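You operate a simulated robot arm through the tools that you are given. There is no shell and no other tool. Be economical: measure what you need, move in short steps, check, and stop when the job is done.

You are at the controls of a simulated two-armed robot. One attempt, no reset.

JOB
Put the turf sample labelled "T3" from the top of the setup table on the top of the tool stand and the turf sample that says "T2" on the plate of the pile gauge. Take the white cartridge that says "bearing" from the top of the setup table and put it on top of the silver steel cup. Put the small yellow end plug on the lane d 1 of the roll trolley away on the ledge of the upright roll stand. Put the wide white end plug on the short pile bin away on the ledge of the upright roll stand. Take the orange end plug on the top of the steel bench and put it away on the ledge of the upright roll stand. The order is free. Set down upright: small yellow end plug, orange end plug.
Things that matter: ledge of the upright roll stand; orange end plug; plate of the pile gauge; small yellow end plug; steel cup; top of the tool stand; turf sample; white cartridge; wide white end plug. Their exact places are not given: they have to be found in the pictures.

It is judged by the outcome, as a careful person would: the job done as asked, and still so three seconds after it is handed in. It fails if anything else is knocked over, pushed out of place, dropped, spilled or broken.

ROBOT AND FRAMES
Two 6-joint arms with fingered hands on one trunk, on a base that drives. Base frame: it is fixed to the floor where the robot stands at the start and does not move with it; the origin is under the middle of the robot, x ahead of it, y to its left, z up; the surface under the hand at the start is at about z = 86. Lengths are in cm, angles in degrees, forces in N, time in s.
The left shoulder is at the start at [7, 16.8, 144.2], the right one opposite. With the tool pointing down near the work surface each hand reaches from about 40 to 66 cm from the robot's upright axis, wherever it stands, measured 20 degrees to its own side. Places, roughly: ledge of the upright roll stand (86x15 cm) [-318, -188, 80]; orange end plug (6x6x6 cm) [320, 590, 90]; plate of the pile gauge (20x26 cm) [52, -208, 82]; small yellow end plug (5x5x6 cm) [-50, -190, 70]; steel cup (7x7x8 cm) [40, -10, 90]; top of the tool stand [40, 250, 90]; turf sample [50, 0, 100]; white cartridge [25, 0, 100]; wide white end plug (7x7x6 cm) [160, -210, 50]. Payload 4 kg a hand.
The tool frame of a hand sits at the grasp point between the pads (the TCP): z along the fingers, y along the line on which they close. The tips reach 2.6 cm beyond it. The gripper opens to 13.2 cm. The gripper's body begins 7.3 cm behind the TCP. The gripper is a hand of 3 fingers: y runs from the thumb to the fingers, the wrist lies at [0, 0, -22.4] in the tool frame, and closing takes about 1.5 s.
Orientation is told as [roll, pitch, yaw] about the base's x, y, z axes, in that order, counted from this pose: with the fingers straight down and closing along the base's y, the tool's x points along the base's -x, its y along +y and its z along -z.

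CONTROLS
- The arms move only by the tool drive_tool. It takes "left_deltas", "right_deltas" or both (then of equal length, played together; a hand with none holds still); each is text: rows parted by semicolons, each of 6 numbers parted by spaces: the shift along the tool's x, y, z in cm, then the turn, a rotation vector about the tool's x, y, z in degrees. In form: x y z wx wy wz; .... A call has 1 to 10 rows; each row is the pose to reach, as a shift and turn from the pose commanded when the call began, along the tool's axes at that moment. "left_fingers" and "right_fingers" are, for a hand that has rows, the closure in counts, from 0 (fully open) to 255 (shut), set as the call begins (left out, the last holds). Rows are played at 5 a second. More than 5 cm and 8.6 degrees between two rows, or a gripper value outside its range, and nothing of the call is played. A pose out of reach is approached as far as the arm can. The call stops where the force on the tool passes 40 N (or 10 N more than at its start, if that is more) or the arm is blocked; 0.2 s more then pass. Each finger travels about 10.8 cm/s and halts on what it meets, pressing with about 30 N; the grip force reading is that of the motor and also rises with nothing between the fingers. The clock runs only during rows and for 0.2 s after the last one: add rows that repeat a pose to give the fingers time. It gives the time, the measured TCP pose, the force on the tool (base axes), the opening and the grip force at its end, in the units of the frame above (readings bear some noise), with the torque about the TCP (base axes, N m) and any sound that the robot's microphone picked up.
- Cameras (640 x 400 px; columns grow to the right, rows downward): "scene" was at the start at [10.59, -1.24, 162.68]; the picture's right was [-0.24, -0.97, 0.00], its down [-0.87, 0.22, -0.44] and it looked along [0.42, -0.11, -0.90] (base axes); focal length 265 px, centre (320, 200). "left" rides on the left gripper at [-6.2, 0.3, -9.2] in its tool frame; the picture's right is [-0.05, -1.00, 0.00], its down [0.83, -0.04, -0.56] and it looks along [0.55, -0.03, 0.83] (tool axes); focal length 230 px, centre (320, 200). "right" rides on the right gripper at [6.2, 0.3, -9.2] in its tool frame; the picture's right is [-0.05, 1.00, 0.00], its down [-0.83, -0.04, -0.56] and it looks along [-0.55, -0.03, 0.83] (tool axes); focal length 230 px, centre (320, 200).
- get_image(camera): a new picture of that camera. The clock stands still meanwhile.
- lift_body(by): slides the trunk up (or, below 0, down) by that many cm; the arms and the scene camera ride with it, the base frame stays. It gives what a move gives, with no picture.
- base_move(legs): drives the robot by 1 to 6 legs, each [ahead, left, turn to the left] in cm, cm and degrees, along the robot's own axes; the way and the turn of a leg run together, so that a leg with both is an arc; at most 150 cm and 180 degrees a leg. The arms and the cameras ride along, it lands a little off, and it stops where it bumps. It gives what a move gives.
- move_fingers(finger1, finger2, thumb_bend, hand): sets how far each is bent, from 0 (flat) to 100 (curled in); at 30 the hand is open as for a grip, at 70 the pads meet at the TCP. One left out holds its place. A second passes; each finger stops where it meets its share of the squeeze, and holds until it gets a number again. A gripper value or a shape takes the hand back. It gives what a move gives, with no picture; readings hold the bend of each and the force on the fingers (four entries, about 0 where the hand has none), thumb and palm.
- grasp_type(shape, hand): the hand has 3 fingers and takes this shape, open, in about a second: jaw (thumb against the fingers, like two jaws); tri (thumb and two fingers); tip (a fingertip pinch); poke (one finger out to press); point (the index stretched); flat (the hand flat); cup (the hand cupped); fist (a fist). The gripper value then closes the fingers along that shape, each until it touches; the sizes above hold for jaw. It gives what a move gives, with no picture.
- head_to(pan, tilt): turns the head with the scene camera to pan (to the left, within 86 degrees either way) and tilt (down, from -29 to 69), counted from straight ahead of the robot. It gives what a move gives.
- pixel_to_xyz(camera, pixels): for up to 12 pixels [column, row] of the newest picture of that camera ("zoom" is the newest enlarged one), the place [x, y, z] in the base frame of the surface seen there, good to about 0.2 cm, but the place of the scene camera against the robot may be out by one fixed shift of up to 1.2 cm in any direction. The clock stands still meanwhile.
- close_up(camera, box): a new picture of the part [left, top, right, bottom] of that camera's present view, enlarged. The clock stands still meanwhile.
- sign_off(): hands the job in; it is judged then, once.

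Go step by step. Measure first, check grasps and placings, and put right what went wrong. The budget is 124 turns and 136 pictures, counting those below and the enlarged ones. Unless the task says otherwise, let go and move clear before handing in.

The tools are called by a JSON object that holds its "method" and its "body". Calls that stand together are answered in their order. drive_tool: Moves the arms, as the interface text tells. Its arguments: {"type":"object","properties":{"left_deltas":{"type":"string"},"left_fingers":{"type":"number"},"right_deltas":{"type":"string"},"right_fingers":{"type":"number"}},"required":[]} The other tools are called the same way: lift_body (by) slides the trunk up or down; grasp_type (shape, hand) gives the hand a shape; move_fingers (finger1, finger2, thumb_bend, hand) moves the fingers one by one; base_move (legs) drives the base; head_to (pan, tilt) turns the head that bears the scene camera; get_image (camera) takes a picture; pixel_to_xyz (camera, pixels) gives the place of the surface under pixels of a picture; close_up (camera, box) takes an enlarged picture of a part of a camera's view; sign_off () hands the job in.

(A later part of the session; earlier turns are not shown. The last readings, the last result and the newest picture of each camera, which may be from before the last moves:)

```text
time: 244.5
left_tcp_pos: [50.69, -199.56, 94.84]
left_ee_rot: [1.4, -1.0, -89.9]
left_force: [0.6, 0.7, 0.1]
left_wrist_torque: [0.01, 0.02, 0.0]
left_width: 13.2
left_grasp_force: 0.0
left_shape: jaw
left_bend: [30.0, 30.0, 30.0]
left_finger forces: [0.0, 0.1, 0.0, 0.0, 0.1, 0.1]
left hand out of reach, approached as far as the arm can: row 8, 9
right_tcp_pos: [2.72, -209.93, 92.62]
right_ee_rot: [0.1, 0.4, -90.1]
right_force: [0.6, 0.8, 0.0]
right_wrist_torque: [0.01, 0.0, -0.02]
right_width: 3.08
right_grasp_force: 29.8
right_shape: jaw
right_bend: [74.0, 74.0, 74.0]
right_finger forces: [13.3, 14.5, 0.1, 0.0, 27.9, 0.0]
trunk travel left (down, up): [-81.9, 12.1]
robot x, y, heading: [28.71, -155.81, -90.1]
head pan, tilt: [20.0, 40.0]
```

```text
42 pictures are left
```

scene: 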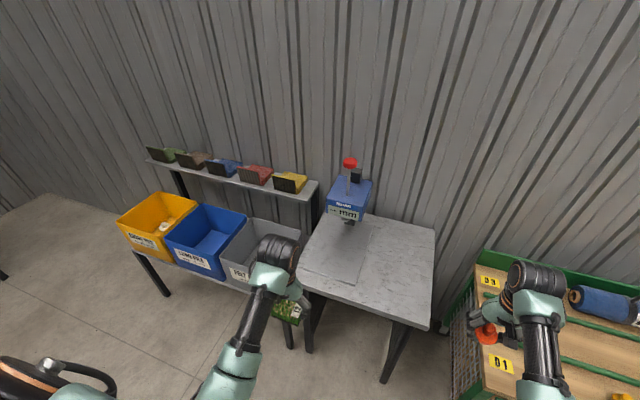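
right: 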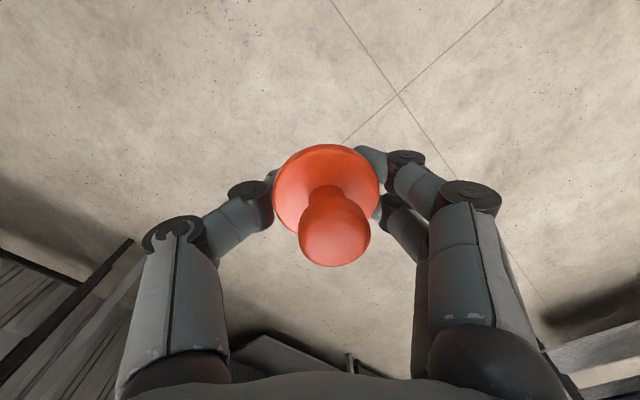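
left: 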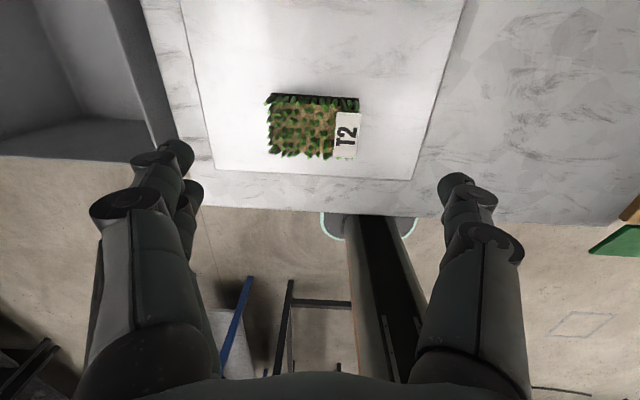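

T2 lies on the plate. Next the white plug: raise, back off, slide over to the bins and look.

{"method": "lift_body", "body": {"by": 12}}

{"method": "base_move", "body": {"legs": [[-32, 0, 0], [0, 110, 0]]}}

{"method": "head_to", "body": {"pan": 10, "tilt": 48}}

{"method": "get_image", "body": {"camera": "scene"}}

```text
time: 246.0
left_tcp_pos: [50.68, -199.49, 106.91]
left_ee_rot: [1.3, -1.0, -90.0]
left_force: [0.3, 0.9, -0.7]
left_wrist_torque: [0.04, 0.0, -0.04]
left_width: 13.18
left_grasp_force: 0.0
left_shape: jaw
left_bend: [30.0, 30.0, 30.0]
left_finger forces: [0.1, 0.0, 0.0, 0.0, 0.1, 0.0]
right_tcp_pos: [2.75, -209.99, 104.69]
right_ee_rot: [0.2, 0.5, -90.0]
right_force: [0.3, 0.3, -0.9]
right_wrist_torque: [0.01, -0.02, 0.01]
right_width: 3.13
right_grasp_force: 29.4
right_shape: jaw
right_bend: [74.0, 74.0, 74.0]
right_finger forces: [13.3, 14.6, 0.0, 0.0, 27.8, 0.1]
trunk travel left (down, up): [-93.9, 0.1]
robot x, y, heading: [28.3, -156.02, -89.9]
head pan, tilt: [20.0, 40.0]
```

```text
time: 253.4
left_tcp_pos: [160.3, -165.79, 106.94]
left_ee_rot: [1.4, -1.1, -89.8]
left_force: [-0.2, 0.0, -0.5]
left_wrist_torque: [0.01, 0.01, 0.01]
left_width: 13.21
left_grasp_force: 0.0
left_shape: jaw
left_bend: [30.0, 30.0, 30.0]
left_finger forces: [0.0, 0.0, 0.0, 0.1, 0.0, 0.0]
right_tcp_pos: [112.32, -176.27, 104.62]
right_ee_rot: [0.3, 0.4, -89.8]
right_force: [0.6, 1.0, -1.1]
right_wrist_torque: [0.0, 0.05, -0.04]
right_width: 3.09
right_grasp_force: 29.8
right_shape: jaw
right_bend: [74.0, 74.0, 74.0]
right_finger forces: [13.5, 14.6, 0.0, 0.1, 27.9, 0.0]
trunk travel left (down, up): [-93.9, 0.1]
robot x, y, heading: [137.98, -122.18, -89.8]
head pan, tilt: [20.0, 40.0]
```

```text
time: 254.1
left_tcp_pos: [160.39, -165.75, 106.91]
left_ee_rot: [1.4, -1.1, -89.8]
left_force: [-0.9, -0.2, 0.2]
left_wrist_torque: [0.01, 0.0, 0.01]
left_width: 13.21
left_grasp_force: 0.0
left_shape: jaw
left_bend: [30.0, 30.0, 30.0]
left_finger forces: [0.0, 0.0, 0.0, 0.0, 0.0, 0.1]
right_tcp_pos: [112.41, -176.31, 104.61]
right_ee_rot: [0.2, 0.5, -89.7]
right_force: [0.4, 0.2, -1.4]
right_wrist_torque: [0.01, 0.03, 0.0]
right_width: 3.11
right_grasp_force: 29.8
right_shape: jaw
right_bend: [74.0, 74.0, 74.0]
right_finger forces: [13.4, 14.6, 0.0, 0.0, 27.8, 0.0]
trunk travel left (down, up): [-93.9, 0.1]
robot x, y, heading: [137.75, -122.49, -89.7]
head pan, tilt: [10.0, 48.0]
```

```text
41 pictures are left
```

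scene: 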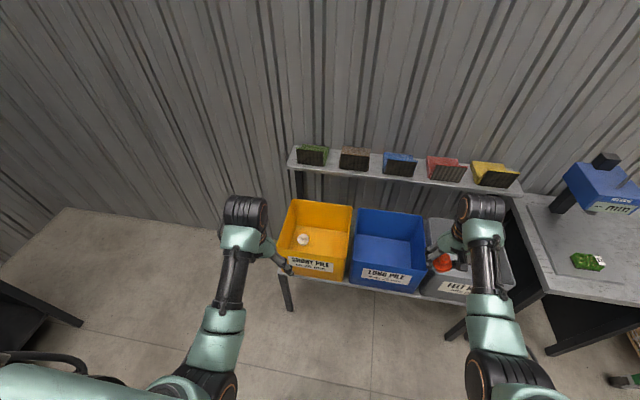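

{"method": "pixel_to_xyz", "body": {"camera": "scene", "pixels": [[303, 239], [293, 201], [351, 208], [280, 261], [345, 272], [325, 240], [316, 166], [300, 178], [355, 172], [356, 210], [425, 218], [385, 168]]}}

{"method": "close_up", "body": {"camera": "scene", "box": [265, 190, 365, 285]}}

```text
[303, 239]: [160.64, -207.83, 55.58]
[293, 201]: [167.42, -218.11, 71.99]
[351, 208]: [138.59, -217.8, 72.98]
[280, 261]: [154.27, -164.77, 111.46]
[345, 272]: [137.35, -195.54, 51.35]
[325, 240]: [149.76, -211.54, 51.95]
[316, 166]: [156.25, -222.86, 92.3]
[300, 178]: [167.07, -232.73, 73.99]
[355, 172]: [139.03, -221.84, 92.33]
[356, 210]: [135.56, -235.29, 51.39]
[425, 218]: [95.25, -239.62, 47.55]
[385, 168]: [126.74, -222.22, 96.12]
```

```text
4.21 times, centred on (315, 238) of scene
```

zoom: 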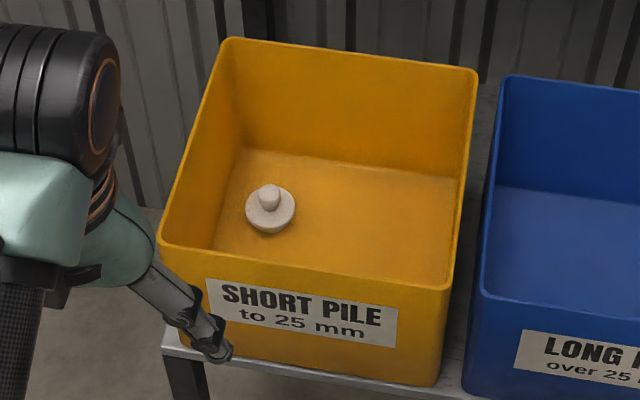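

Plug at (160.7,−208), close to the bin's +x wall, floor z≈52.4, rim 72.5. The hand should close along y there, so I test turning the left wrist −85°.

{"method": "drive_tool", "body": {"left_deltas": "0 0 0 0 0 8.5; 0 0 0 0 0 17; 0 0 0 0 0 25.5; 0 0 0 0 0 34; 0 0 0 0 0 42.5; 0 0 0 0 0 51; 0 0 0 0 0 59.5; 0 0 0 0 0 68; 0 0 0 0 0 76.5; 0 0 0 0 0 85"}}

```text
time: 256.3
left_tcp_pos: [160.28, -165.75, 107.02]
left_ee_rot: [1.3, 1.4, -174.9]
left_force: [-0.3, -0.6, -1.1]
left_wrist_torque: [-0.02, 0.0, -0.01]
left_width: 13.17
left_grasp_force: 0.0
left_shape: jaw
left_bend: [30.0, 30.0, 30.0]
left_finger forces: [0.0, 0.1, 0.0, 0.1, 0.0, 0.0]
right_tcp_pos: [112.33, -176.42, 104.74]
right_ee_rot: [0.3, 0.4, -89.9]
right_force: [0.3, -0.1, -0.4]
right_wrist_torque: [0.01, 0.02, 0.02]
right_width: 3.1
right_grasp_force: 29.7
right_shape: jaw
right_bend: [74.0, 74.0, 74.0]
right_finger forces: [13.4, 14.6, 0.0, 0.0, 27.9, 0.0]
trunk travel left (down, up): [-93.9, 0.1]
robot x, y, heading: [137.92, -122.1, -90.0]
head pan, tilt: [10.0, 48.0]
```

The wrist turn works. Drive 34 cm ahead over the bins, then measure with the left camera.

{"method": "base_move", "body": {"legs": [[34, 0, 0]]}}

{"method": "drive_tool", "body": {"left_deltas": "0 2.5 0 0.6 -0.7 2; 0 5 0 1.3 -1.4 5; 0 8 0 1.3 -1.4 5; 0 8 0 1.3 -1.4 5", "right_deltas": "1 0 0 0 0 0; 3 0 0 0 0 0; 4 0 0 0 0 0; 4 0 0 0 0 0"}}

{"method": "get_image", "body": {"camera": "left"}}

```text
time: 258.5
left_tcp_pos: [160.32, -199.26, 107.05]
left_ee_rot: [1.5, 1.3, -175.0]
left_force: [0.0, -0.1, -0.5]
left_wrist_torque: [-0.02, 0.0, 0.0]
left_width: 13.21
left_grasp_force: 0.1
left_shape: jaw
left_bend: [30.0, 30.0, 30.0]
left_finger forces: [0.0, 0.1, 0.0, 0.1, 0.1, 0.0]
right_tcp_pos: [112.35, -209.73, 104.72]
right_ee_rot: [0.2, 0.3, -89.9]
right_force: [0.0, -0.4, -0.7]
right_wrist_torque: [-0.01, 0.02, 0.01]
right_width: 3.11
right_grasp_force: 30.2
right_shape: jaw
right_bend: [74.0, 74.0, 74.0]
right_finger forces: [13.3, 14.6, 0.0, 0.1, 27.7, 0.0]
trunk travel left (down, up): [-93.9, 0.1]
robot x, y, heading: [137.96, -155.82, -90.0]
head pan, tilt: [10.0, 48.0]
```

```text
time: 259.5
left_tcp_pos: [161.07, -207.46, 107.21]
left_ee_rot: [-0.1, 0.0, -179.9]
left_force: [0.9, -0.3, 0.6]
left_wrist_torque: [0.0, -0.01, 0.0]
left_width: 13.18
left_grasp_force: 0.1
left_shape: jaw
left_bend: [30.0, 30.0, 30.0]
left_finger forces: [0.0, 0.0, 0.1, 0.1, 0.1, 0.0]
right_tcp_pos: [112.25, -205.81, 104.79]
right_ee_rot: [0.2, 0.5, -89.9]
right_force: [-0.1, 0.4, -1.7]
right_wrist_torque: [0.01, 0.03, -0.02]
right_width: 3.06
right_grasp_force: 29.8
right_shape: jaw
right_bend: [74.0, 74.0, 74.0]
right_finger forces: [13.5, 14.6, 0.0, 0.0, 27.9, 0.0]
trunk travel left (down, up): [-93.9, 0.1]
robot x, y, heading: [138.02, -155.54, -90.0]
head pan, tilt: [10.0, 48.0]
```

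```text
39 pictures are left
```

left: 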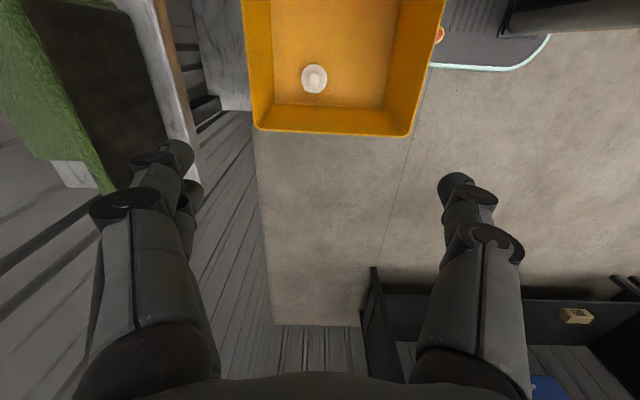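

{"method": "pixel_to_xyz", "body": {"camera": "left", "pixels": [[314, 80], [313, 70], [303, 78], [326, 78], [258, 128], [412, 132], [290, 60], [275, 100], [385, 105], [165, 110], [330, 130]]}}

{"method": "lift_body", "body": {"by": -24}}

{"method": "get_image", "body": {"camera": "left"}}

```text
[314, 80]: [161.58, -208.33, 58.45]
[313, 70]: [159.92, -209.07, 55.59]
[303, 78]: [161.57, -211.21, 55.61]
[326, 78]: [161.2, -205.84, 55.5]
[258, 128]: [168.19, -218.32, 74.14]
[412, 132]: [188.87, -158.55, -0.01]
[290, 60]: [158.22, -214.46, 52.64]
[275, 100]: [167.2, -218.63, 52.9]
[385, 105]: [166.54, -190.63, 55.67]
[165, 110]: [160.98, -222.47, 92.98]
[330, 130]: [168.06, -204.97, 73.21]
```

```text
time: 262.0
left_tcp_pos: [161.17, -207.48, 83.3]
left_ee_rot: [0.0, 0.1, -179.9]
left_force: [0.1, -0.4, 0.5]
left_wrist_torque: [-0.01, 0.01, -0.01]
left_width: 13.17
left_grasp_force: 0.0
left_shape: jaw
left_bend: [30.0, 30.0, 30.0]
left_finger forces: [0.1, 0.0, 0.0, 0.0, 0.0, 0.1]
right_tcp_pos: [112.19, -205.77, 80.87]
right_ee_rot: [0.2, 0.4, -89.9]
right_force: [-0.2, 0.1, -0.3]
right_wrist_torque: [-0.01, -0.02, -0.03]
right_width: 3.1
right_grasp_force: 29.4
right_shape: jaw
right_bend: [74.0, 74.0, 74.0]
right_finger forces: [13.5, 14.6, 0.0, 0.0, 27.9, 0.0]
trunk travel left (down, up): [-69.9, 24.1]
robot x, y, heading: [138.05, -155.38, -89.9]
head pan, tilt: [10.0, 48.0]
```

```text
38 pictures are left
```

left: 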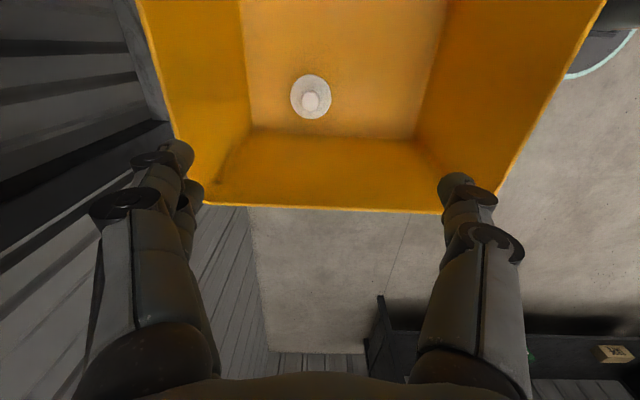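

Plug centre (161.5,−208.5), floor z 52.7. Narrow the fingers and lower to TCP ≈55.8.

{"method": "drive_tool", "body": {"left_deltas": "0.3 1 3 0 0 0; 0.3 1 7 0 0 0; 0.3 1 11 0 0 0; 0.3 1 15 0 0 0; 0.3 1 19 0 0 0; 0.3 1 22 0 0 0; 0.3 1 22 0 0 0", "left_fingers": 72}}

{"method": "get_image", "body": {"camera": "left"}}

```text
time: 263.6
left_tcp_pos: [161.45, -208.42, 61.13]
left_ee_rot: [-0.1, -0.1, -179.9]
left_force: [0.2, 0.7, 0.3]
left_wrist_torque: [-0.02, -0.03, 0.02]
left_width: 9.49
left_grasp_force: 0.0
left_shape: jaw
left_bend: [66.0, 66.0, 63.0]
left_finger forces: [0.0, 0.0, 0.0, 0.0, 0.1, 0.1]
right_tcp_pos: [112.2, -205.69, 80.76]
right_ee_rot: [0.3, 0.5, -89.9]
right_force: [0.1, 0.0, 0.8]
right_wrist_torque: [0.04, 0.0, -0.03]
right_width: 3.09
right_grasp_force: 29.7
right_shape: jaw
right_bend: [74.0, 74.0, 74.0]
right_finger forces: [13.4, 14.6, 0.1, 0.1, 27.9, 0.0]
trunk travel left (down, up): [-69.9, 24.1]
robot x, y, heading: [138.02, -156.15, -89.9]
head pan, tilt: [10.0, 48.0]
```

```text
37 pictures are left
```

left: 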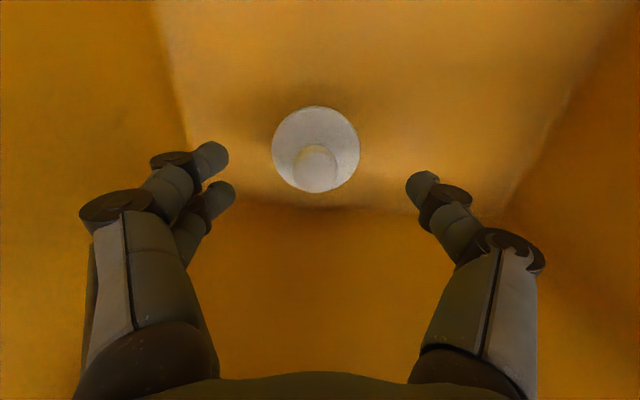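

Centred. Lower the last 5.3 cm and close.

{"method": "drive_tool", "body": {"left_deltas": "0 0 2 0 0 0; 0 0 4 0 0 0; 0 0 5.3 0 0 0; 0 0 5.3 0 0 0"}}

{"method": "drive_tool", "body": {"left_deltas": "0 0 0 0 0 0; 0 0 0 0 0 0; 0 0 0 0 0 0; 0 0 0 0 0 0; 0 0 0 0 0 0; 0 0 0 0 0 0", "left_fingers": 255}}

{"method": "get_image", "body": {"camera": "left"}}

```text
time: 264.6
left_tcp_pos: [161.52, -207.07, 57.2]
left_ee_rot: [-0.1, 0.1, -179.9]
left_force: [0.0, -1.1, -0.3]
left_wrist_torque: [0.02, -0.02, -0.04]
left_width: 9.51
left_grasp_force: 0.0
left_shape: jaw
left_bend: [66.0, 66.0, 63.0]
left_finger forces: [0.0, 0.1, 0.0, 0.1, 0.1, 0.0]
left hand out of reach, approached as far as the arm can: row 2, 3, 4
right_tcp_pos: [112.16, -205.83, 80.78]
right_ee_rot: [0.3, 0.4, -89.9]
right_force: [0.5, -0.6, -0.6]
right_wrist_torque: [0.02, 0.02, -0.02]
right_width: 3.11
right_grasp_force: 30.2
right_shape: jaw
right_bend: [74.0, 74.0, 74.0]
right_finger forces: [13.5, 14.5, 0.1, 0.0, 27.9, 0.0]
trunk travel left (down, up): [-69.9, 24.1]
robot x, y, heading: [138.56, -155.76, -89.5]
head pan, tilt: [10.0, 48.0]
```

```text
time: 266.0
left_tcp_pos: [161.66, -206.89, 57.16]
left_ee_rot: [-0.1, 0.0, -179.9]
left_force: [0.7, -0.3, 0.5]
left_wrist_torque: [0.04, -0.01, -0.02]
left_width: 5.27
left_grasp_force: 29.7
left_shape: jaw
left_bend: [73.0, 73.0, 70.0]
left_finger forces: [13.9, 14.1, 0.0, 0.0, 27.4, 0.0]
right_tcp_pos: [112.31, -205.66, 80.98]
right_ee_rot: [0.2, 0.5, -90.0]
right_force: [0.0, -0.3, -0.3]
right_wrist_torque: [0.03, 0.05, 0.01]
right_width: 3.12
right_grasp_force: 29.4
right_shape: jaw
right_bend: [74.0, 74.0, 74.0]
right_finger forces: [13.5, 14.7, 0.0, 0.0, 27.9, 0.0]
trunk travel left (down, up): [-69.9, 24.1]
robot x, y, heading: [138.1, -155.56, -90.0]
head pan, tilt: [10.0, 48.0]
```

```text
36 pictures are left
```

left: 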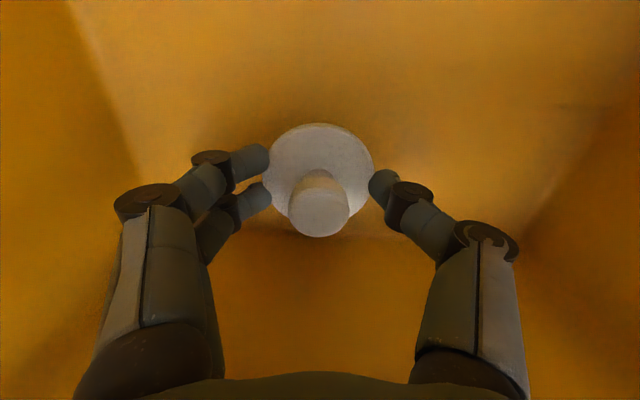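

It caught only the flange edge because the arm ran out of reach. Re-open, lower the trunk 1.4 cm and grip the stem below the flange.

{"method": "drive_tool", "body": {"left_deltas": "0 0 0 0 0 0; 0 0 0 0 0 0; 0 0 0 0 0 0; 0 0 0 0 0 0", "left_fingers": 72}}

{"method": "lift_body", "body": {"by": -1.4}}

{"method": "drive_tool", "body": {"left_deltas": "0 0 0 0 0 0; 0 0 0 0 0 0; 0 0 0 0 0 0; 0 0 0 0 0 0; 0 0 0 0 0 0; 0 0 0 0 0 0; 0 0 0 0 0 0", "left_fingers": 255}}

{"method": "get_image", "body": {"camera": "left"}}

```text
time: 267.0
left_tcp_pos: [161.57, -207.0, 57.13]
left_ee_rot: [-0.2, 0.0, -179.9]
left_force: [0.1, -0.1, -0.1]
left_wrist_torque: [0.02, 0.0, 0.02]
left_width: 9.41
left_grasp_force: 0.0
left_shape: jaw
left_bend: [66.0, 66.0, 63.0]
left_finger forces: [0.1, 0.0, 0.0, 0.1, 0.1, 0.0]
right_tcp_pos: [112.23, -205.83, 80.86]
right_ee_rot: [0.2, 0.5, -89.9]
right_force: [0.1, 0.2, 0.2]
right_wrist_torque: [-0.04, 0.02, 0.02]
right_width: 3.1
right_grasp_force: 30.3
right_shape: jaw
right_bend: [74.0, 74.0, 74.0]
right_finger forces: [13.5, 14.6, 0.1, 0.0, 27.9, 0.1]
trunk travel left (down, up): [-69.9, 24.1]
robot x, y, heading: [137.84, -155.64, -89.5]
head pan, tilt: [10.0, 48.0]
```

```text
time: 267.6
left_tcp_pos: [161.61, -207.05, 55.79]
left_ee_rot: [0.0, 0.0, -179.8]
left_force: [-0.6, -0.1, -0.1]
left_wrist_torque: [-0.06, -0.01, 0.01]
left_width: 9.44
left_grasp_force: 0.1
left_shape: jaw
left_bend: [66.0, 66.0, 63.0]
left_finger forces: [0.1, 0.0, 0.0, 0.1, 0.1, 0.0]
right_tcp_pos: [112.24, -205.86, 79.5]
right_ee_rot: [0.1, 0.4, -90.0]
right_force: [1.0, 0.5, 0.2]
right_wrist_torque: [-0.01, 0.02, 0.0]
right_width: 3.09
right_grasp_force: 29.5
right_shape: jaw
right_bend: [74.0, 74.0, 74.0]
right_finger forces: [13.5, 14.6, 0.0, 0.0, 27.8, 0.0]
trunk travel left (down, up): [-68.5, 25.5]
robot x, y, heading: [138.05, -155.87, -89.8]
head pan, tilt: [10.0, 48.0]
```

```text
time: 269.2
left_tcp_pos: [161.54, -206.98, 55.83]
left_ee_rot: [-0.1, 0.0, -179.9]
left_force: [-0.6, 0.1, -1.2]
left_wrist_torque: [-0.03, 0.01, -0.01]
left_width: 4.24
left_grasp_force: 30.5
left_shape: jaw
left_bend: [74.0, 74.0, 75.0]
left_finger forces: [15.7, 15.5, 0.0, 0.0, 26.0, 0.0]
right_tcp_pos: [112.22, -205.74, 79.36]
right_ee_rot: [0.1, 0.5, -89.9]
right_force: [-0.3, -0.5, -1.1]
right_wrist_torque: [0.0, -0.02, 0.0]
right_width: 3.1
right_grasp_force: 30.2
right_shape: jaw
right_bend: [74.0, 74.0, 74.0]
right_finger forces: [13.5, 14.6, 0.1, 0.0, 27.9, 0.1]
trunk travel left (down, up): [-68.5, 25.5]
robot x, y, heading: [138.24, -155.93, -89.9]
head pan, tilt: [10.0, 48.0]
```

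```text
35 pictures are left
```

left: 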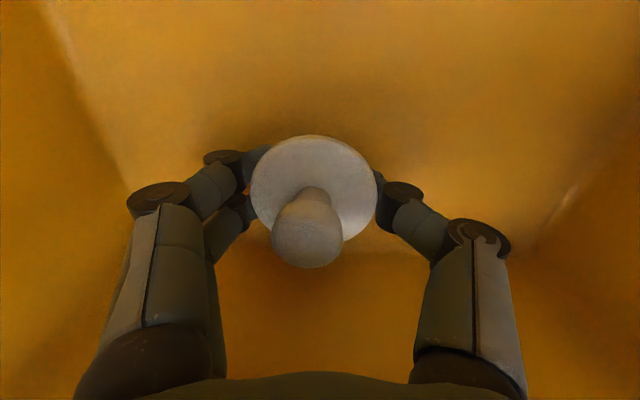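

Stem gripped (15.7/15.5/26 N). Lift out, raise trunk, back off, turn to face −x and drive along the aisle.

{"method": "drive_tool", "body": {"left_deltas": "0 0 -4 0 0 0; 0 0 -8 0 0 0; 0 0 -12 0 0 0; 0 0 -16 0 0 0; 0 0 -20 0 0 0; 0 0 -24 0 0 0; 0 0 -24 0 0 0"}}

{"method": "lift_body", "body": {"by": 25.4}}

{"method": "base_move", "body": {"legs": [[-28, 0, 0], [0, 0, -90], [110, 0, 0], [110, 0, 0]]}}

{"method": "head_to", "body": {"pan": 10, "tilt": 25}}

{"method": "get_image", "body": {"camera": "scene"}}

```text
time: 270.9
left_tcp_pos: [161.81, -207.24, 79.88]
left_ee_rot: [0.0, 0.0, -179.9]
left_force: [-0.2, -0.4, -0.8]
left_wrist_torque: [-0.03, -0.01, 0.03]
left_width: 4.24
left_grasp_force: 30.1
left_shape: jaw
left_bend: [74.0, 74.0, 75.0]
left_finger forces: [15.9, 15.9, 0.0, 0.0, 25.5, 0.2]
right_tcp_pos: [112.3, -205.82, 79.4]
right_ee_rot: [0.1, 0.6, -89.9]
right_force: [0.3, -0.1, -0.7]
right_wrist_torque: [0.02, -0.01, 0.02]
right_width: 3.05
right_grasp_force: 29.7
right_shape: jaw
right_bend: [74.0, 74.0, 74.0]
right_finger forces: [13.6, 14.7, 0.1, 0.0, 27.8, 0.1]
trunk travel left (down, up): [-68.5, 25.5]
robot x, y, heading: [138.24, -155.75, -90.0]
head pan, tilt: [10.0, 48.0]
```

```text
time: 273.5
left_tcp_pos: [162.01, -207.17, 105.32]
left_ee_rot: [-0.1, 0.1, -180.0]
left_force: [-0.1, -0.1, -0.4]
left_wrist_torque: [0.01, 0.02, -0.02]
left_width: 4.23
left_grasp_force: 29.7
left_shape: jaw
left_bend: [74.0, 74.0, 75.0]
left_finger forces: [15.9, 15.8, 0.0, 0.1, 25.5, 0.0]
right_tcp_pos: [112.26, -205.79, 104.91]
right_ee_rot: [0.2, 0.6, -89.8]
right_force: [0.0, -1.4, -0.5]
right_wrist_torque: [0.01, 0.05, -0.01]
right_width: 3.08
right_grasp_force: 29.8
right_shape: jaw
right_bend: [74.0, 74.0, 74.0]
right_finger forces: [13.6, 14.7, 0.0, 0.0, 27.9, 0.0]
trunk travel left (down, up): [-93.9, 0.1]
robot x, y, heading: [137.93, -155.66, -90.2]
head pan, tilt: [10.0, 48.0]
```

```text
time: 289.7
left_tcp_pos: [-131.74, -157.05, 105.41]
left_ee_rot: [-0.1, 0.0, 91.0]
left_force: [-0.8, -0.8, -0.1]
left_wrist_torque: [-0.03, 0.0, 0.0]
left_width: 4.17
left_grasp_force: 29.6
left_shape: jaw
left_bend: [74.0, 74.0, 75.0]
left_finger forces: [15.8, 15.6, 0.1, 0.0, 25.5, 0.0]
right_tcp_pos: [-130.96, -107.17, 104.93]
right_ee_rot: [0.2, 0.4, -178.9]
right_force: [-0.6, 0.4, -0.3]
right_wrist_torque: [-0.01, 0.0, -0.01]
right_width: 3.07
right_grasp_force: 29.8
right_shape: jaw
right_bend: [74.0, 74.0, 74.0]
right_finger forces: [12.8, 14.4, 0.0, 0.0, 27.9, 0.0]
trunk travel left (down, up): [-93.9, 0.1]
robot x, y, heading: [-80.95, -132.48, -179.0]
head pan, tilt: [10.0, 48.0]
```

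```text
time: 290.5
left_tcp_pos: [-131.8, -156.96, 105.33]
left_ee_rot: [0.0, 0.0, 91.0]
left_force: [0.0, 0.1, -0.4]
left_wrist_torque: [-0.01, 0.02, 0.0]
left_width: 4.15
left_grasp_force: 30.1
left_shape: jaw
left_bend: [74.0, 74.0, 75.0]
left_finger forces: [15.7, 15.6, 0.0, 0.1, 25.5, 0.0]
right_tcp_pos: [-131.24, -107.26, 105.03]
right_ee_rot: [0.3, 0.5, -178.9]
right_force: [0.0, -0.6, -0.3]
right_wrist_torque: [-0.02, 0.0, 0.01]
right_width: 3.08
right_grasp_force: 29.4
right_shape: jaw
right_bend: [74.0, 74.0, 74.0]
right_finger forces: [12.8, 14.5, 0.0, 0.0, 27.9, 0.0]
trunk travel left (down, up): [-93.9, 0.1]
robot x, y, heading: [-80.79, -132.15, -178.9]
head pan, tilt: [10.0, 25.0]
```

```text
34 pictures are left
```

scene: 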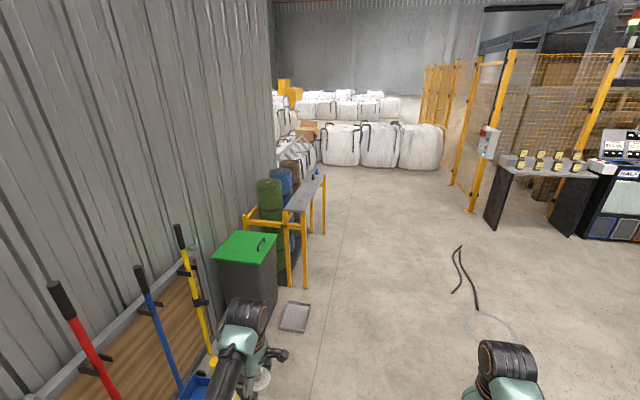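

The roll stand's grey ledge is at (305,195). Measure it and the floor plate.

{"method": "close_up", "body": {"camera": "scene", "box": [230, 150, 350, 250]}}

{"method": "pixel_to_xyz", "body": {"camera": "scene", "pixels": [[286, 208], [301, 211], [305, 195], [323, 176], [316, 176], [312, 317], [282, 312], [305, 305], [317, 173], [305, 285]]}}

```text
4.00 times, centred on (290, 200) of scene
```

zoom: 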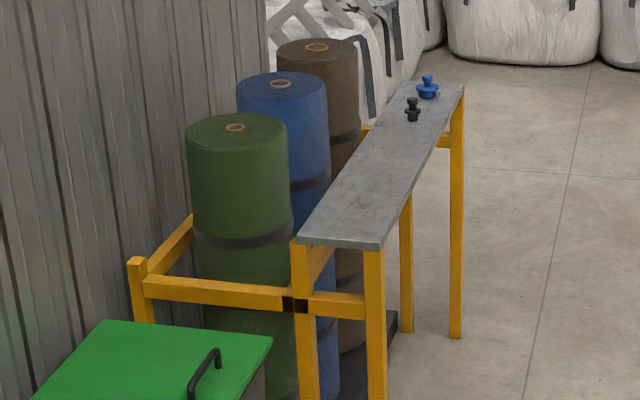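

```text
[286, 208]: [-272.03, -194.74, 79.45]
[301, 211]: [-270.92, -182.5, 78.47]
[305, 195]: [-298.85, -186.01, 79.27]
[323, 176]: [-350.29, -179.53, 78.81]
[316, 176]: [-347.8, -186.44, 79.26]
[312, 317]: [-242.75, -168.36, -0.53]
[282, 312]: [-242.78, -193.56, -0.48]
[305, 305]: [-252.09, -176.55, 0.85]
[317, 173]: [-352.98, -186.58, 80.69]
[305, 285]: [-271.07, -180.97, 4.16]
```

Ledge: x −271…−361, y −180.5…−195.5, z≈79.8, two plugs already at its far end. Drive there and turn to face it.

{"method": "base_move", "body": {"legs": [[113, -2, 0], [112, -3, 0], [0, 0, 89]]}}

{"method": "head_to", "body": {"pan": 0, "tilt": 48}}

{"method": "get_image", "body": {"camera": "scene"}}

```text
time: 305.4
left_tcp_pos: [-279.91, -183.76, 105.3]
left_ee_rot: [-0.1, 0.1, -179.2]
left_force: [0.3, 0.2, -1.3]
left_wrist_torque: [0.0, 0.02, 0.01]
left_width: 4.14
left_grasp_force: 30.2
left_shape: jaw
left_bend: [74.0, 74.0, 75.0]
left_finger forces: [15.5, 15.6, 0.0, 0.2, 25.4, 0.0]
right_tcp_pos: [-329.67, -182.85, 104.82]
right_ee_rot: [0.2, 0.5, -89.3]
right_force: [-0.8, 0.9, -0.5]
right_wrist_torque: [-0.01, 0.0, 0.0]
right_width: 3.07
right_grasp_force: 29.8
right_shape: jaw
right_bend: [74.0, 74.0, 73.0]
right_finger forces: [12.1, 14.4, 0.0, 0.0, 27.9, 0.0]
trunk travel left (down, up): [-93.9, 0.1]
robot x, y, heading: [-304.36, -132.32, -89.3]
head pan, tilt: [10.0, 25.0]
```

```text
time: 306.2
left_tcp_pos: [-279.95, -183.8, 105.26]
left_ee_rot: [-0.3, 0.1, -179.3]
left_force: [0.4, -0.8, -0.2]
left_wrist_torque: [-0.03, -0.01, 0.0]
left_width: 4.14
left_grasp_force: 30.3
left_shape: jaw
left_bend: [74.0, 74.0, 75.0]
left_finger forces: [15.6, 15.5, 0.0, 0.0, 25.6, 0.1]
right_tcp_pos: [-329.64, -182.82, 104.8]
right_ee_rot: [0.1, 0.5, -89.4]
right_force: [-0.4, -0.4, -0.7]
right_wrist_torque: [0.0, -0.02, -0.02]
right_width: 3.05
right_grasp_force: 29.8
right_shape: jaw
right_bend: [74.0, 74.0, 73.0]
right_finger forces: [12.2, 14.4, 0.0, 0.0, 27.9, 0.1]
trunk travel left (down, up): [-93.9, 0.1]
robot x, y, heading: [-304.13, -132.44, -89.3]
head pan, tilt: [0.0, 48.0]
```

```text
32 pictures are left
```

scene: 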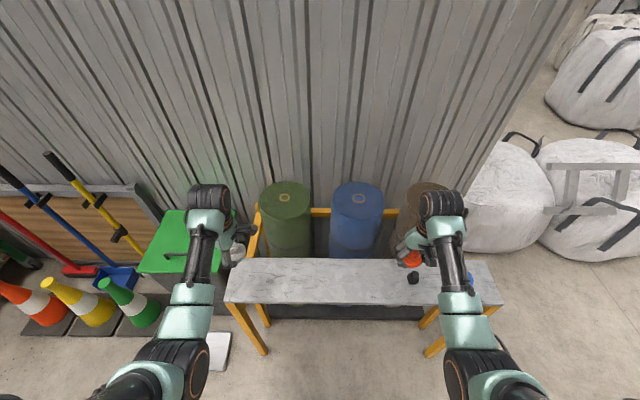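

{"method": "get_image", "body": {"camera": "right"}}

{"method": "pixel_to_xyz", "body": {"camera": "scene", "pixels": [[413, 277], [235, 262], [226, 300], [350, 262], [350, 300], [350, 280], [470, 277], [285, 185], [357, 185], [290, 245], [355, 250]]}}

{"method": "get_image", "body": {"camera": "left"}}

```text
31 pictures are left
```

right: 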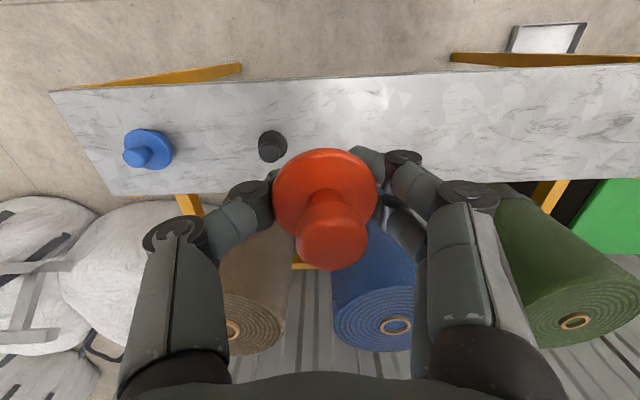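

```text
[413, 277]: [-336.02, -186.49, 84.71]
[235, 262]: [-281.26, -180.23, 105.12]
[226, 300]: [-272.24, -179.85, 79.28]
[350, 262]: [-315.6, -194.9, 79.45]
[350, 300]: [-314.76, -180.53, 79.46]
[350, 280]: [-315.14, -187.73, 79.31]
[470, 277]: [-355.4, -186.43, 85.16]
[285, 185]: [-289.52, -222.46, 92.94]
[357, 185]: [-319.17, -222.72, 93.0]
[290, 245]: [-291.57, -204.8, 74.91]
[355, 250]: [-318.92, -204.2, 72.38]
```

```text
30 pictures are left
```

left: 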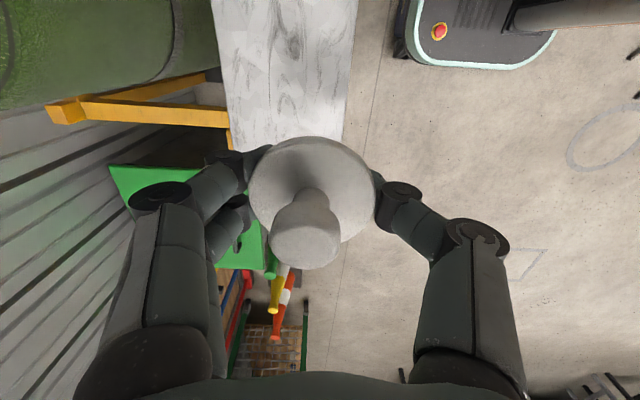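

Rolls are well behind (y −204). Place the white plug first at ≈(−281,−187.8): base 4 cm ahead, then lower the left arm.

{"method": "base_move", "body": {"legs": [[4, 0, 0]]}}

{"method": "drive_tool", "body": {"left_deltas": "-1 0 4 0 0 0; -1 0 8 0 0 0; -1 0 12 0 0 0; -1 0 16 0 0 0; -1 0 18.5 0 0 0; -1 0 18.5 0 0 0"}}

{"method": "get_image", "body": {"camera": "left"}}

```text
time: 307.1
left_tcp_pos: [-279.79, -186.71, 105.61]
left_ee_rot: [0.3, 0.0, -179.3]
left_force: [0.0, 0.9, -0.5]
left_wrist_torque: [-0.08, -0.04, 0.01]
left_width: 4.13
left_grasp_force: 30.4
left_shape: jaw
left_bend: [74.0, 74.0, 75.0]
left_finger forces: [15.6, 15.5, 0.0, 0.0, 25.6, 0.0]
right_tcp_pos: [-329.47, -185.8, 105.23]
right_ee_rot: [0.3, 0.1, -89.3]
right_force: [0.3, 0.1, 0.0]
right_wrist_torque: [-0.04, 0.02, 0.01]
right_width: 3.05
right_grasp_force: 30.5
right_shape: jaw
right_bend: [74.0, 74.0, 73.0]
right_finger forces: [12.1, 14.4, 0.0, 0.0, 27.9, 0.1]
trunk travel left (down, up): [-93.9, 0.1]
robot x, y, heading: [-304.51, -136.2, -89.1]
head pan, tilt: [0.0, 48.0]
```

```text
time: 308.5
left_tcp_pos: [-280.88, -187.3, 86.7]
left_ee_rot: [0.0, 0.0, -179.3]
left_force: [0.6, 0.8, -0.7]
left_wrist_torque: [0.01, 0.02, 0.0]
left_width: 4.12
left_grasp_force: 29.4
left_shape: jaw
left_bend: [74.0, 74.0, 75.0]
left_finger forces: [15.6, 15.6, 0.0, 0.0, 25.4, 0.0]
right_tcp_pos: [-329.55, -186.59, 104.77]
right_ee_rot: [0.1, 0.6, -89.2]
right_force: [0.6, -0.4, -1.7]
right_wrist_torque: [0.02, 0.02, 0.0]
right_width: 3.07
right_grasp_force: 30.3
right_shape: jaw
right_bend: [74.0, 74.0, 73.0]
right_finger forces: [12.1, 14.4, 0.1, 0.1, 27.9, 0.0]
trunk travel left (down, up): [-93.9, 0.1]
robot x, y, heading: [-304.48, -135.73, -89.3]
head pan, tilt: [0.0, 48.0]
```

```text
29 pictures are left
```

left: 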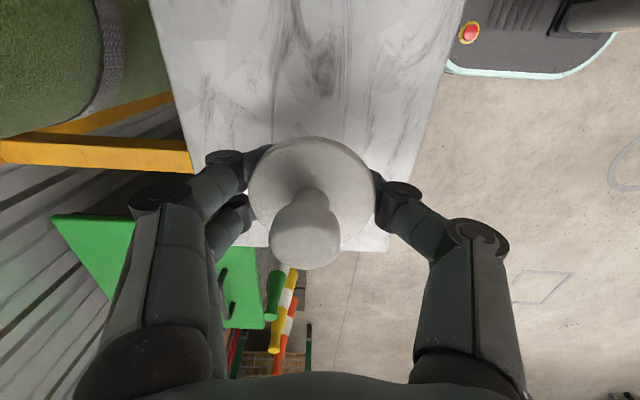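

{"method": "pixel_to_xyz", "body": {"camera": "left", "pixels": [[300, 90], [200, 120], [420, 120], [380, 245], [235, 100]]}}

{"method": "drive_tool", "body": {"left_deltas": "-0.5 0 1.5 0 0 0; -0.5 0 2.5 0 0 0; -0.5 0 3.2 0 0 0; -0.5 0 3.6 0 0 0; -0.5 0 3.6 0 0 0"}}

```text
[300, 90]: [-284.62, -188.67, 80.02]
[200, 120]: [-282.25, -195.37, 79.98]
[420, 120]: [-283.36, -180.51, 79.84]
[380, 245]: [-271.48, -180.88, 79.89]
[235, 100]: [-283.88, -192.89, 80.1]
```

```text
time: 309.7
left_tcp_pos: [-281.39, -187.33, 83.07]
left_ee_rot: [-0.2, 0.0, -179.3]
left_force: [0.9, -0.5, -0.8]
left_wrist_torque: [0.01, -0.01, 0.02]
left_width: 4.13
left_grasp_force: 30.1
left_shape: jaw
left_bend: [74.0, 74.0, 75.0]
left_finger forces: [15.6, 15.4, 0.0, 0.0, 25.3, 0.0]
right_tcp_pos: [-329.51, -186.55, 104.96]
right_ee_rot: [0.1, 0.5, -89.3]
right_force: [0.1, 0.7, -0.4]
right_wrist_torque: [0.02, 0.04, 0.0]
right_width: 3.07
right_grasp_force: 29.5
right_shape: jaw
right_bend: [74.0, 74.0, 73.0]
right_finger forces: [12.2, 14.4, 0.0, 0.0, 28.0, 0.0]
trunk travel left (down, up): [-93.9, 0.1]
robot x, y, heading: [-304.16, -136.29, -89.0]
head pan, tilt: [0.0, 48.0]
```

Bottom is within a millimetre or two of the ledge (z 79.95). Lower slightly until contact and open partly.

{"method": "drive_tool", "body": {"left_deltas": "0 0 0.2 0 0 0; 0 0 0.35 0 0 0; 0 0 0.35 0 0 0"}}

{"method": "drive_tool", "body": {"left_deltas": "0 0 0 0 0 0; 0 0 0 0 0 0; 0 0 0 0 0 0; 0 0 0 0 0 0; 0 0 0 0 0 0", "left_fingers": 60}}

{"method": "get_image", "body": {"camera": "left"}}

```text
time: 310.5
left_tcp_pos: [-281.42, -187.45, 82.82]
left_ee_rot: [0.0, 0.1, -179.3]
left_force: [0.4, -0.6, -0.5]
left_wrist_torque: [0.0, 0.04, -0.01]
left_width: 4.1
left_grasp_force: 29.9
left_shape: jaw
left_bend: [74.0, 74.0, 75.0]
left_finger forces: [15.6, 15.5, 0.1, 0.0, 25.3, 0.1]
right_tcp_pos: [-329.69, -186.52, 104.84]
right_ee_rot: [0.2, 0.5, -89.3]
right_force: [0.8, -0.3, -1.1]
right_wrist_torque: [0.02, -0.01, 0.0]
right_width: 3.04
right_grasp_force: 29.8
right_shape: jaw
right_bend: [74.0, 74.0, 73.0]
right_finger forces: [12.1, 14.4, 0.0, 0.0, 28.0, 0.0]
trunk travel left (down, up): [-93.9, 0.1]
robot x, y, heading: [-303.86, -135.85, -89.1]
head pan, tilt: [0.0, 48.0]
```

```text
time: 311.7
left_tcp_pos: [-281.35, -187.44, 82.72]
left_ee_rot: [-0.1, 0.1, -179.4]
left_force: [0.3, 0.0, 0.4]
left_wrist_torque: [0.01, -0.03, 0.03]
left_width: 10.06
left_grasp_force: 0.0
left_shape: jaw
left_bend: [63.0, 63.0, 59.0]
left_finger forces: [0.0, 0.1, 0.0, 0.0, 0.1, 0.1]
right_tcp_pos: [-329.64, -186.51, 104.79]
right_ee_rot: [0.1, 0.5, -89.3]
right_force: [0.1, 0.0, 0.1]
right_wrist_torque: [0.0, 0.0, 0.02]
right_width: 3.05
right_grasp_force: 29.8
right_shape: jaw
right_bend: [74.0, 74.0, 73.0]
right_finger forces: [12.2, 14.4, 0.0, 0.0, 27.9, 0.0]
trunk travel left (down, up): [-93.9, 0.1]
robot x, y, heading: [-304.34, -136.31, -89.3]
head pan, tilt: [0.0, 48.0]
```

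```text
28 pictures are left
```

left: 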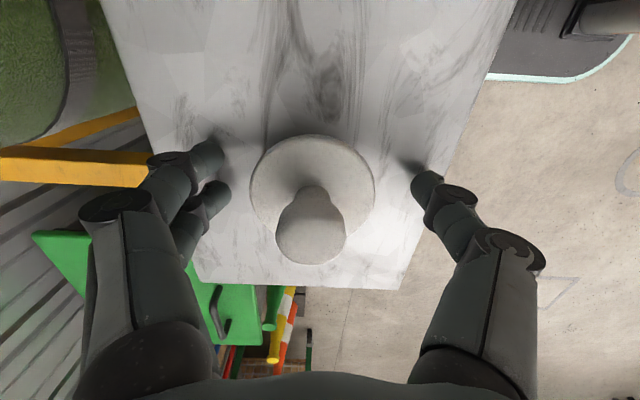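

White plug stands on the ledge. Raise the left hand, slide 8 cm left and lower the orange plug at x≈−321.

{"method": "drive_tool", "body": {"left_deltas": "0 0 -4 0 0 0; 0 0 -8 0 0 0; 0 0 -12 0 0 0; 0 0 -16 0 0 0; 0 0 -20 0 0 0; 0 0 -22 0 0 0; 0 0 -22 0 0 0"}}

{"method": "base_move", "body": {"legs": [[1, 9, 0]]}}

{"method": "drive_tool", "body": {"right_deltas": "0 0 4 0 0 0; 0 0 8 0 0 0; 0 0 12 0 0 0; 0 0 16 0 0 0; 0 0 18.5 0 0 0; 0 0 18.5 0 0 0"}}

{"method": "get_image", "body": {"camera": "right"}}

```text
time: 313.3
left_tcp_pos: [-281.29, -187.54, 105.06]
left_ee_rot: [-0.1, -0.1, -179.3]
left_force: [1.0, 0.5, -0.1]
left_wrist_torque: [0.01, 0.02, 0.01]
left_width: 10.06
left_grasp_force: 0.0
left_shape: jaw
left_bend: [63.0, 63.0, 59.0]
left_finger forces: [0.0, 0.1, 0.0, 0.0, 0.0, 0.0]
right_tcp_pos: [-329.64, -186.5, 104.81]
right_ee_rot: [0.2, 0.5, -89.3]
right_force: [0.4, 0.6, -0.3]
right_wrist_torque: [0.0, 0.0, 0.01]
right_width: 3.06
right_grasp_force: 30.4
right_shape: jaw
right_bend: [74.0, 74.0, 73.0]
right_finger forces: [12.2, 14.5, 0.0, 0.0, 27.8, 0.0]
trunk travel left (down, up): [-93.9, 0.1]
robot x, y, heading: [-304.17, -136.17, -89.3]
head pan, tilt: [0.0, 48.0]
```

```text
time: 314.4
left_tcp_pos: [-272.93, -188.42, 105.06]
left_ee_rot: [-0.1, 0.2, -179.3]
left_force: [-0.6, 0.5, 0.8]
left_wrist_torque: [0.04, -0.05, 0.02]
left_width: 10.04
left_grasp_force: 0.0
left_shape: jaw
left_bend: [63.0, 63.0, 59.0]
left_finger forces: [0.0, 0.1, 0.0, 0.1, 0.0, 0.0]
right_tcp_pos: [-321.29, -187.43, 104.79]
right_ee_rot: [0.5, 0.5, -89.3]
right_force: [-0.5, -0.7, -1.5]
right_wrist_torque: [0.0, -0.04, 0.01]
right_width: 3.08
right_grasp_force: 29.2
right_shape: jaw
right_bend: [74.0, 74.0, 73.0]
right_finger forces: [12.3, 14.5, 0.1, 0.1, 27.9, 0.0]
trunk travel left (down, up): [-93.9, 0.1]
robot x, y, heading: [-295.45, -137.2, -89.4]
head pan, tilt: [0.0, 48.0]
```

```text
time: 315.8
left_tcp_pos: [-272.54, -188.47, 104.84]
left_ee_rot: [-0.1, -0.1, -179.3]
left_force: [-0.2, -0.4, 0.1]
left_wrist_torque: [0.02, 0.0, 0.01]
left_width: 10.07
left_grasp_force: 0.0
left_shape: jaw
left_bend: [63.0, 63.0, 59.0]
left_finger forces: [0.0, 0.0, 0.1, 0.1, 0.0, 0.0]
right_tcp_pos: [-320.88, -187.37, 86.1]
right_ee_rot: [0.1, 0.5, -89.3]
right_force: [0.0, -0.3, -0.7]
right_wrist_torque: [0.02, 0.01, 0.0]
right_width: 3.04
right_grasp_force: 30.4
right_shape: jaw
right_bend: [74.0, 74.0, 73.0]
right_finger forces: [12.8, 14.8, 0.0, 0.0, 27.7, 0.1]
trunk travel left (down, up): [-93.9, 0.1]
robot x, y, heading: [-295.42, -137.19, -89.3]
head pan, tilt: [0.0, 48.0]
```

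```text
27 pictures are left
```

right: 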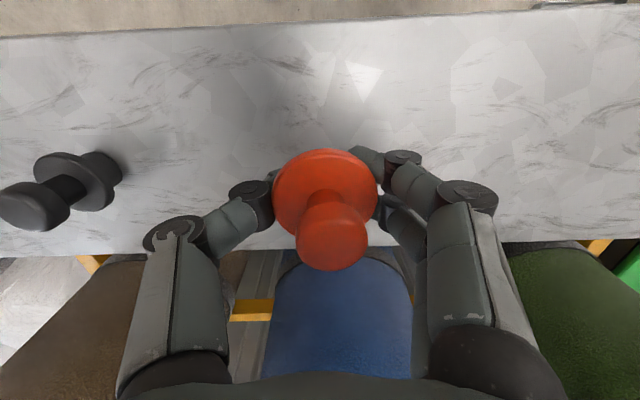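

Clear of the black plug. Lower the last bit and release.

{"method": "drive_tool", "body": {"right_deltas": "0 0 1.5 0 0 0; 0 0 2.6 0 0 0; 0 0 3.1 0 0 0; 0 0 3.3 0 0 0; 0 0 3.3 0 0 0"}}

{"method": "drive_tool", "body": {"right_deltas": "0 0 0 0 0 0; 0 0 0 0 0 0; 0 0 0 0 0 0; 0 0 0 0 0 0; 0 0 0 0 0 0", "right_fingers": 60}}

{"method": "get_image", "body": {"camera": "right"}}

```text
time: 317.0
left_tcp_pos: [-272.46, -188.46, 104.88]
left_ee_rot: [-0.1, -0.1, -179.4]
left_force: [-0.7, 0.0, -0.2]
left_wrist_torque: [-0.02, -0.01, 0.03]
left_width: 10.07
left_grasp_force: 0.1
left_shape: jaw
left_bend: [63.0, 63.0, 59.0]
left_finger forces: [0.1, 0.1, 0.0, 0.1, 0.1, 0.0]
right_tcp_pos: [-320.67, -187.45, 83.05]
right_ee_rot: [0.2, 0.4, -89.4]
right_force: [-0.9, -0.2, -1.0]
right_wrist_torque: [-0.03, -0.01, 0.05]
right_width: 3.02
right_grasp_force: 30.1
right_shape: jaw
right_bend: [74.0, 74.0, 73.0]
right_finger forces: [12.9, 14.9, 0.1, 0.0, 27.7, 0.1]
trunk travel left (down, up): [-93.9, 0.1]
robot x, y, heading: [-295.41, -137.06, -89.3]
head pan, tilt: [0.0, 48.0]
```

```text
time: 318.2
left_tcp_pos: [-272.61, -188.46, 104.99]
left_ee_rot: [-0.2, -0.1, -179.3]
left_force: [0.8, 0.0, 0.0]
left_wrist_torque: [0.0, 0.0, 0.0]
left_width: 10.07
left_grasp_force: 0.0
left_shape: jaw
left_bend: [63.0, 63.0, 59.0]
left_finger forces: [0.1, 0.0, 0.1, 0.0, 0.1, 0.0]
right_tcp_pos: [-320.72, -187.31, 83.08]
right_ee_rot: [0.2, 0.5, -89.3]
right_force: [-0.3, 0.9, 0.2]
right_wrist_torque: [-0.01, 0.04, 0.02]
right_width: 10.09
right_grasp_force: 0.0
right_shape: jaw
right_bend: [63.0, 63.0, 59.0]
right_finger forces: [0.0, 0.0, 0.0, 0.1, 0.0, 0.0]
trunk travel left (down, up): [-93.9, 0.1]
robot x, y, heading: [-295.21, -136.64, -89.3]
head pan, tilt: [0.0, 48.0]
```

```text
26 pictures are left
```

right: 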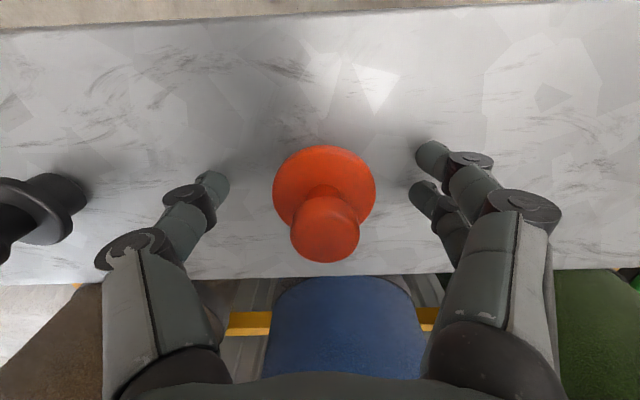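

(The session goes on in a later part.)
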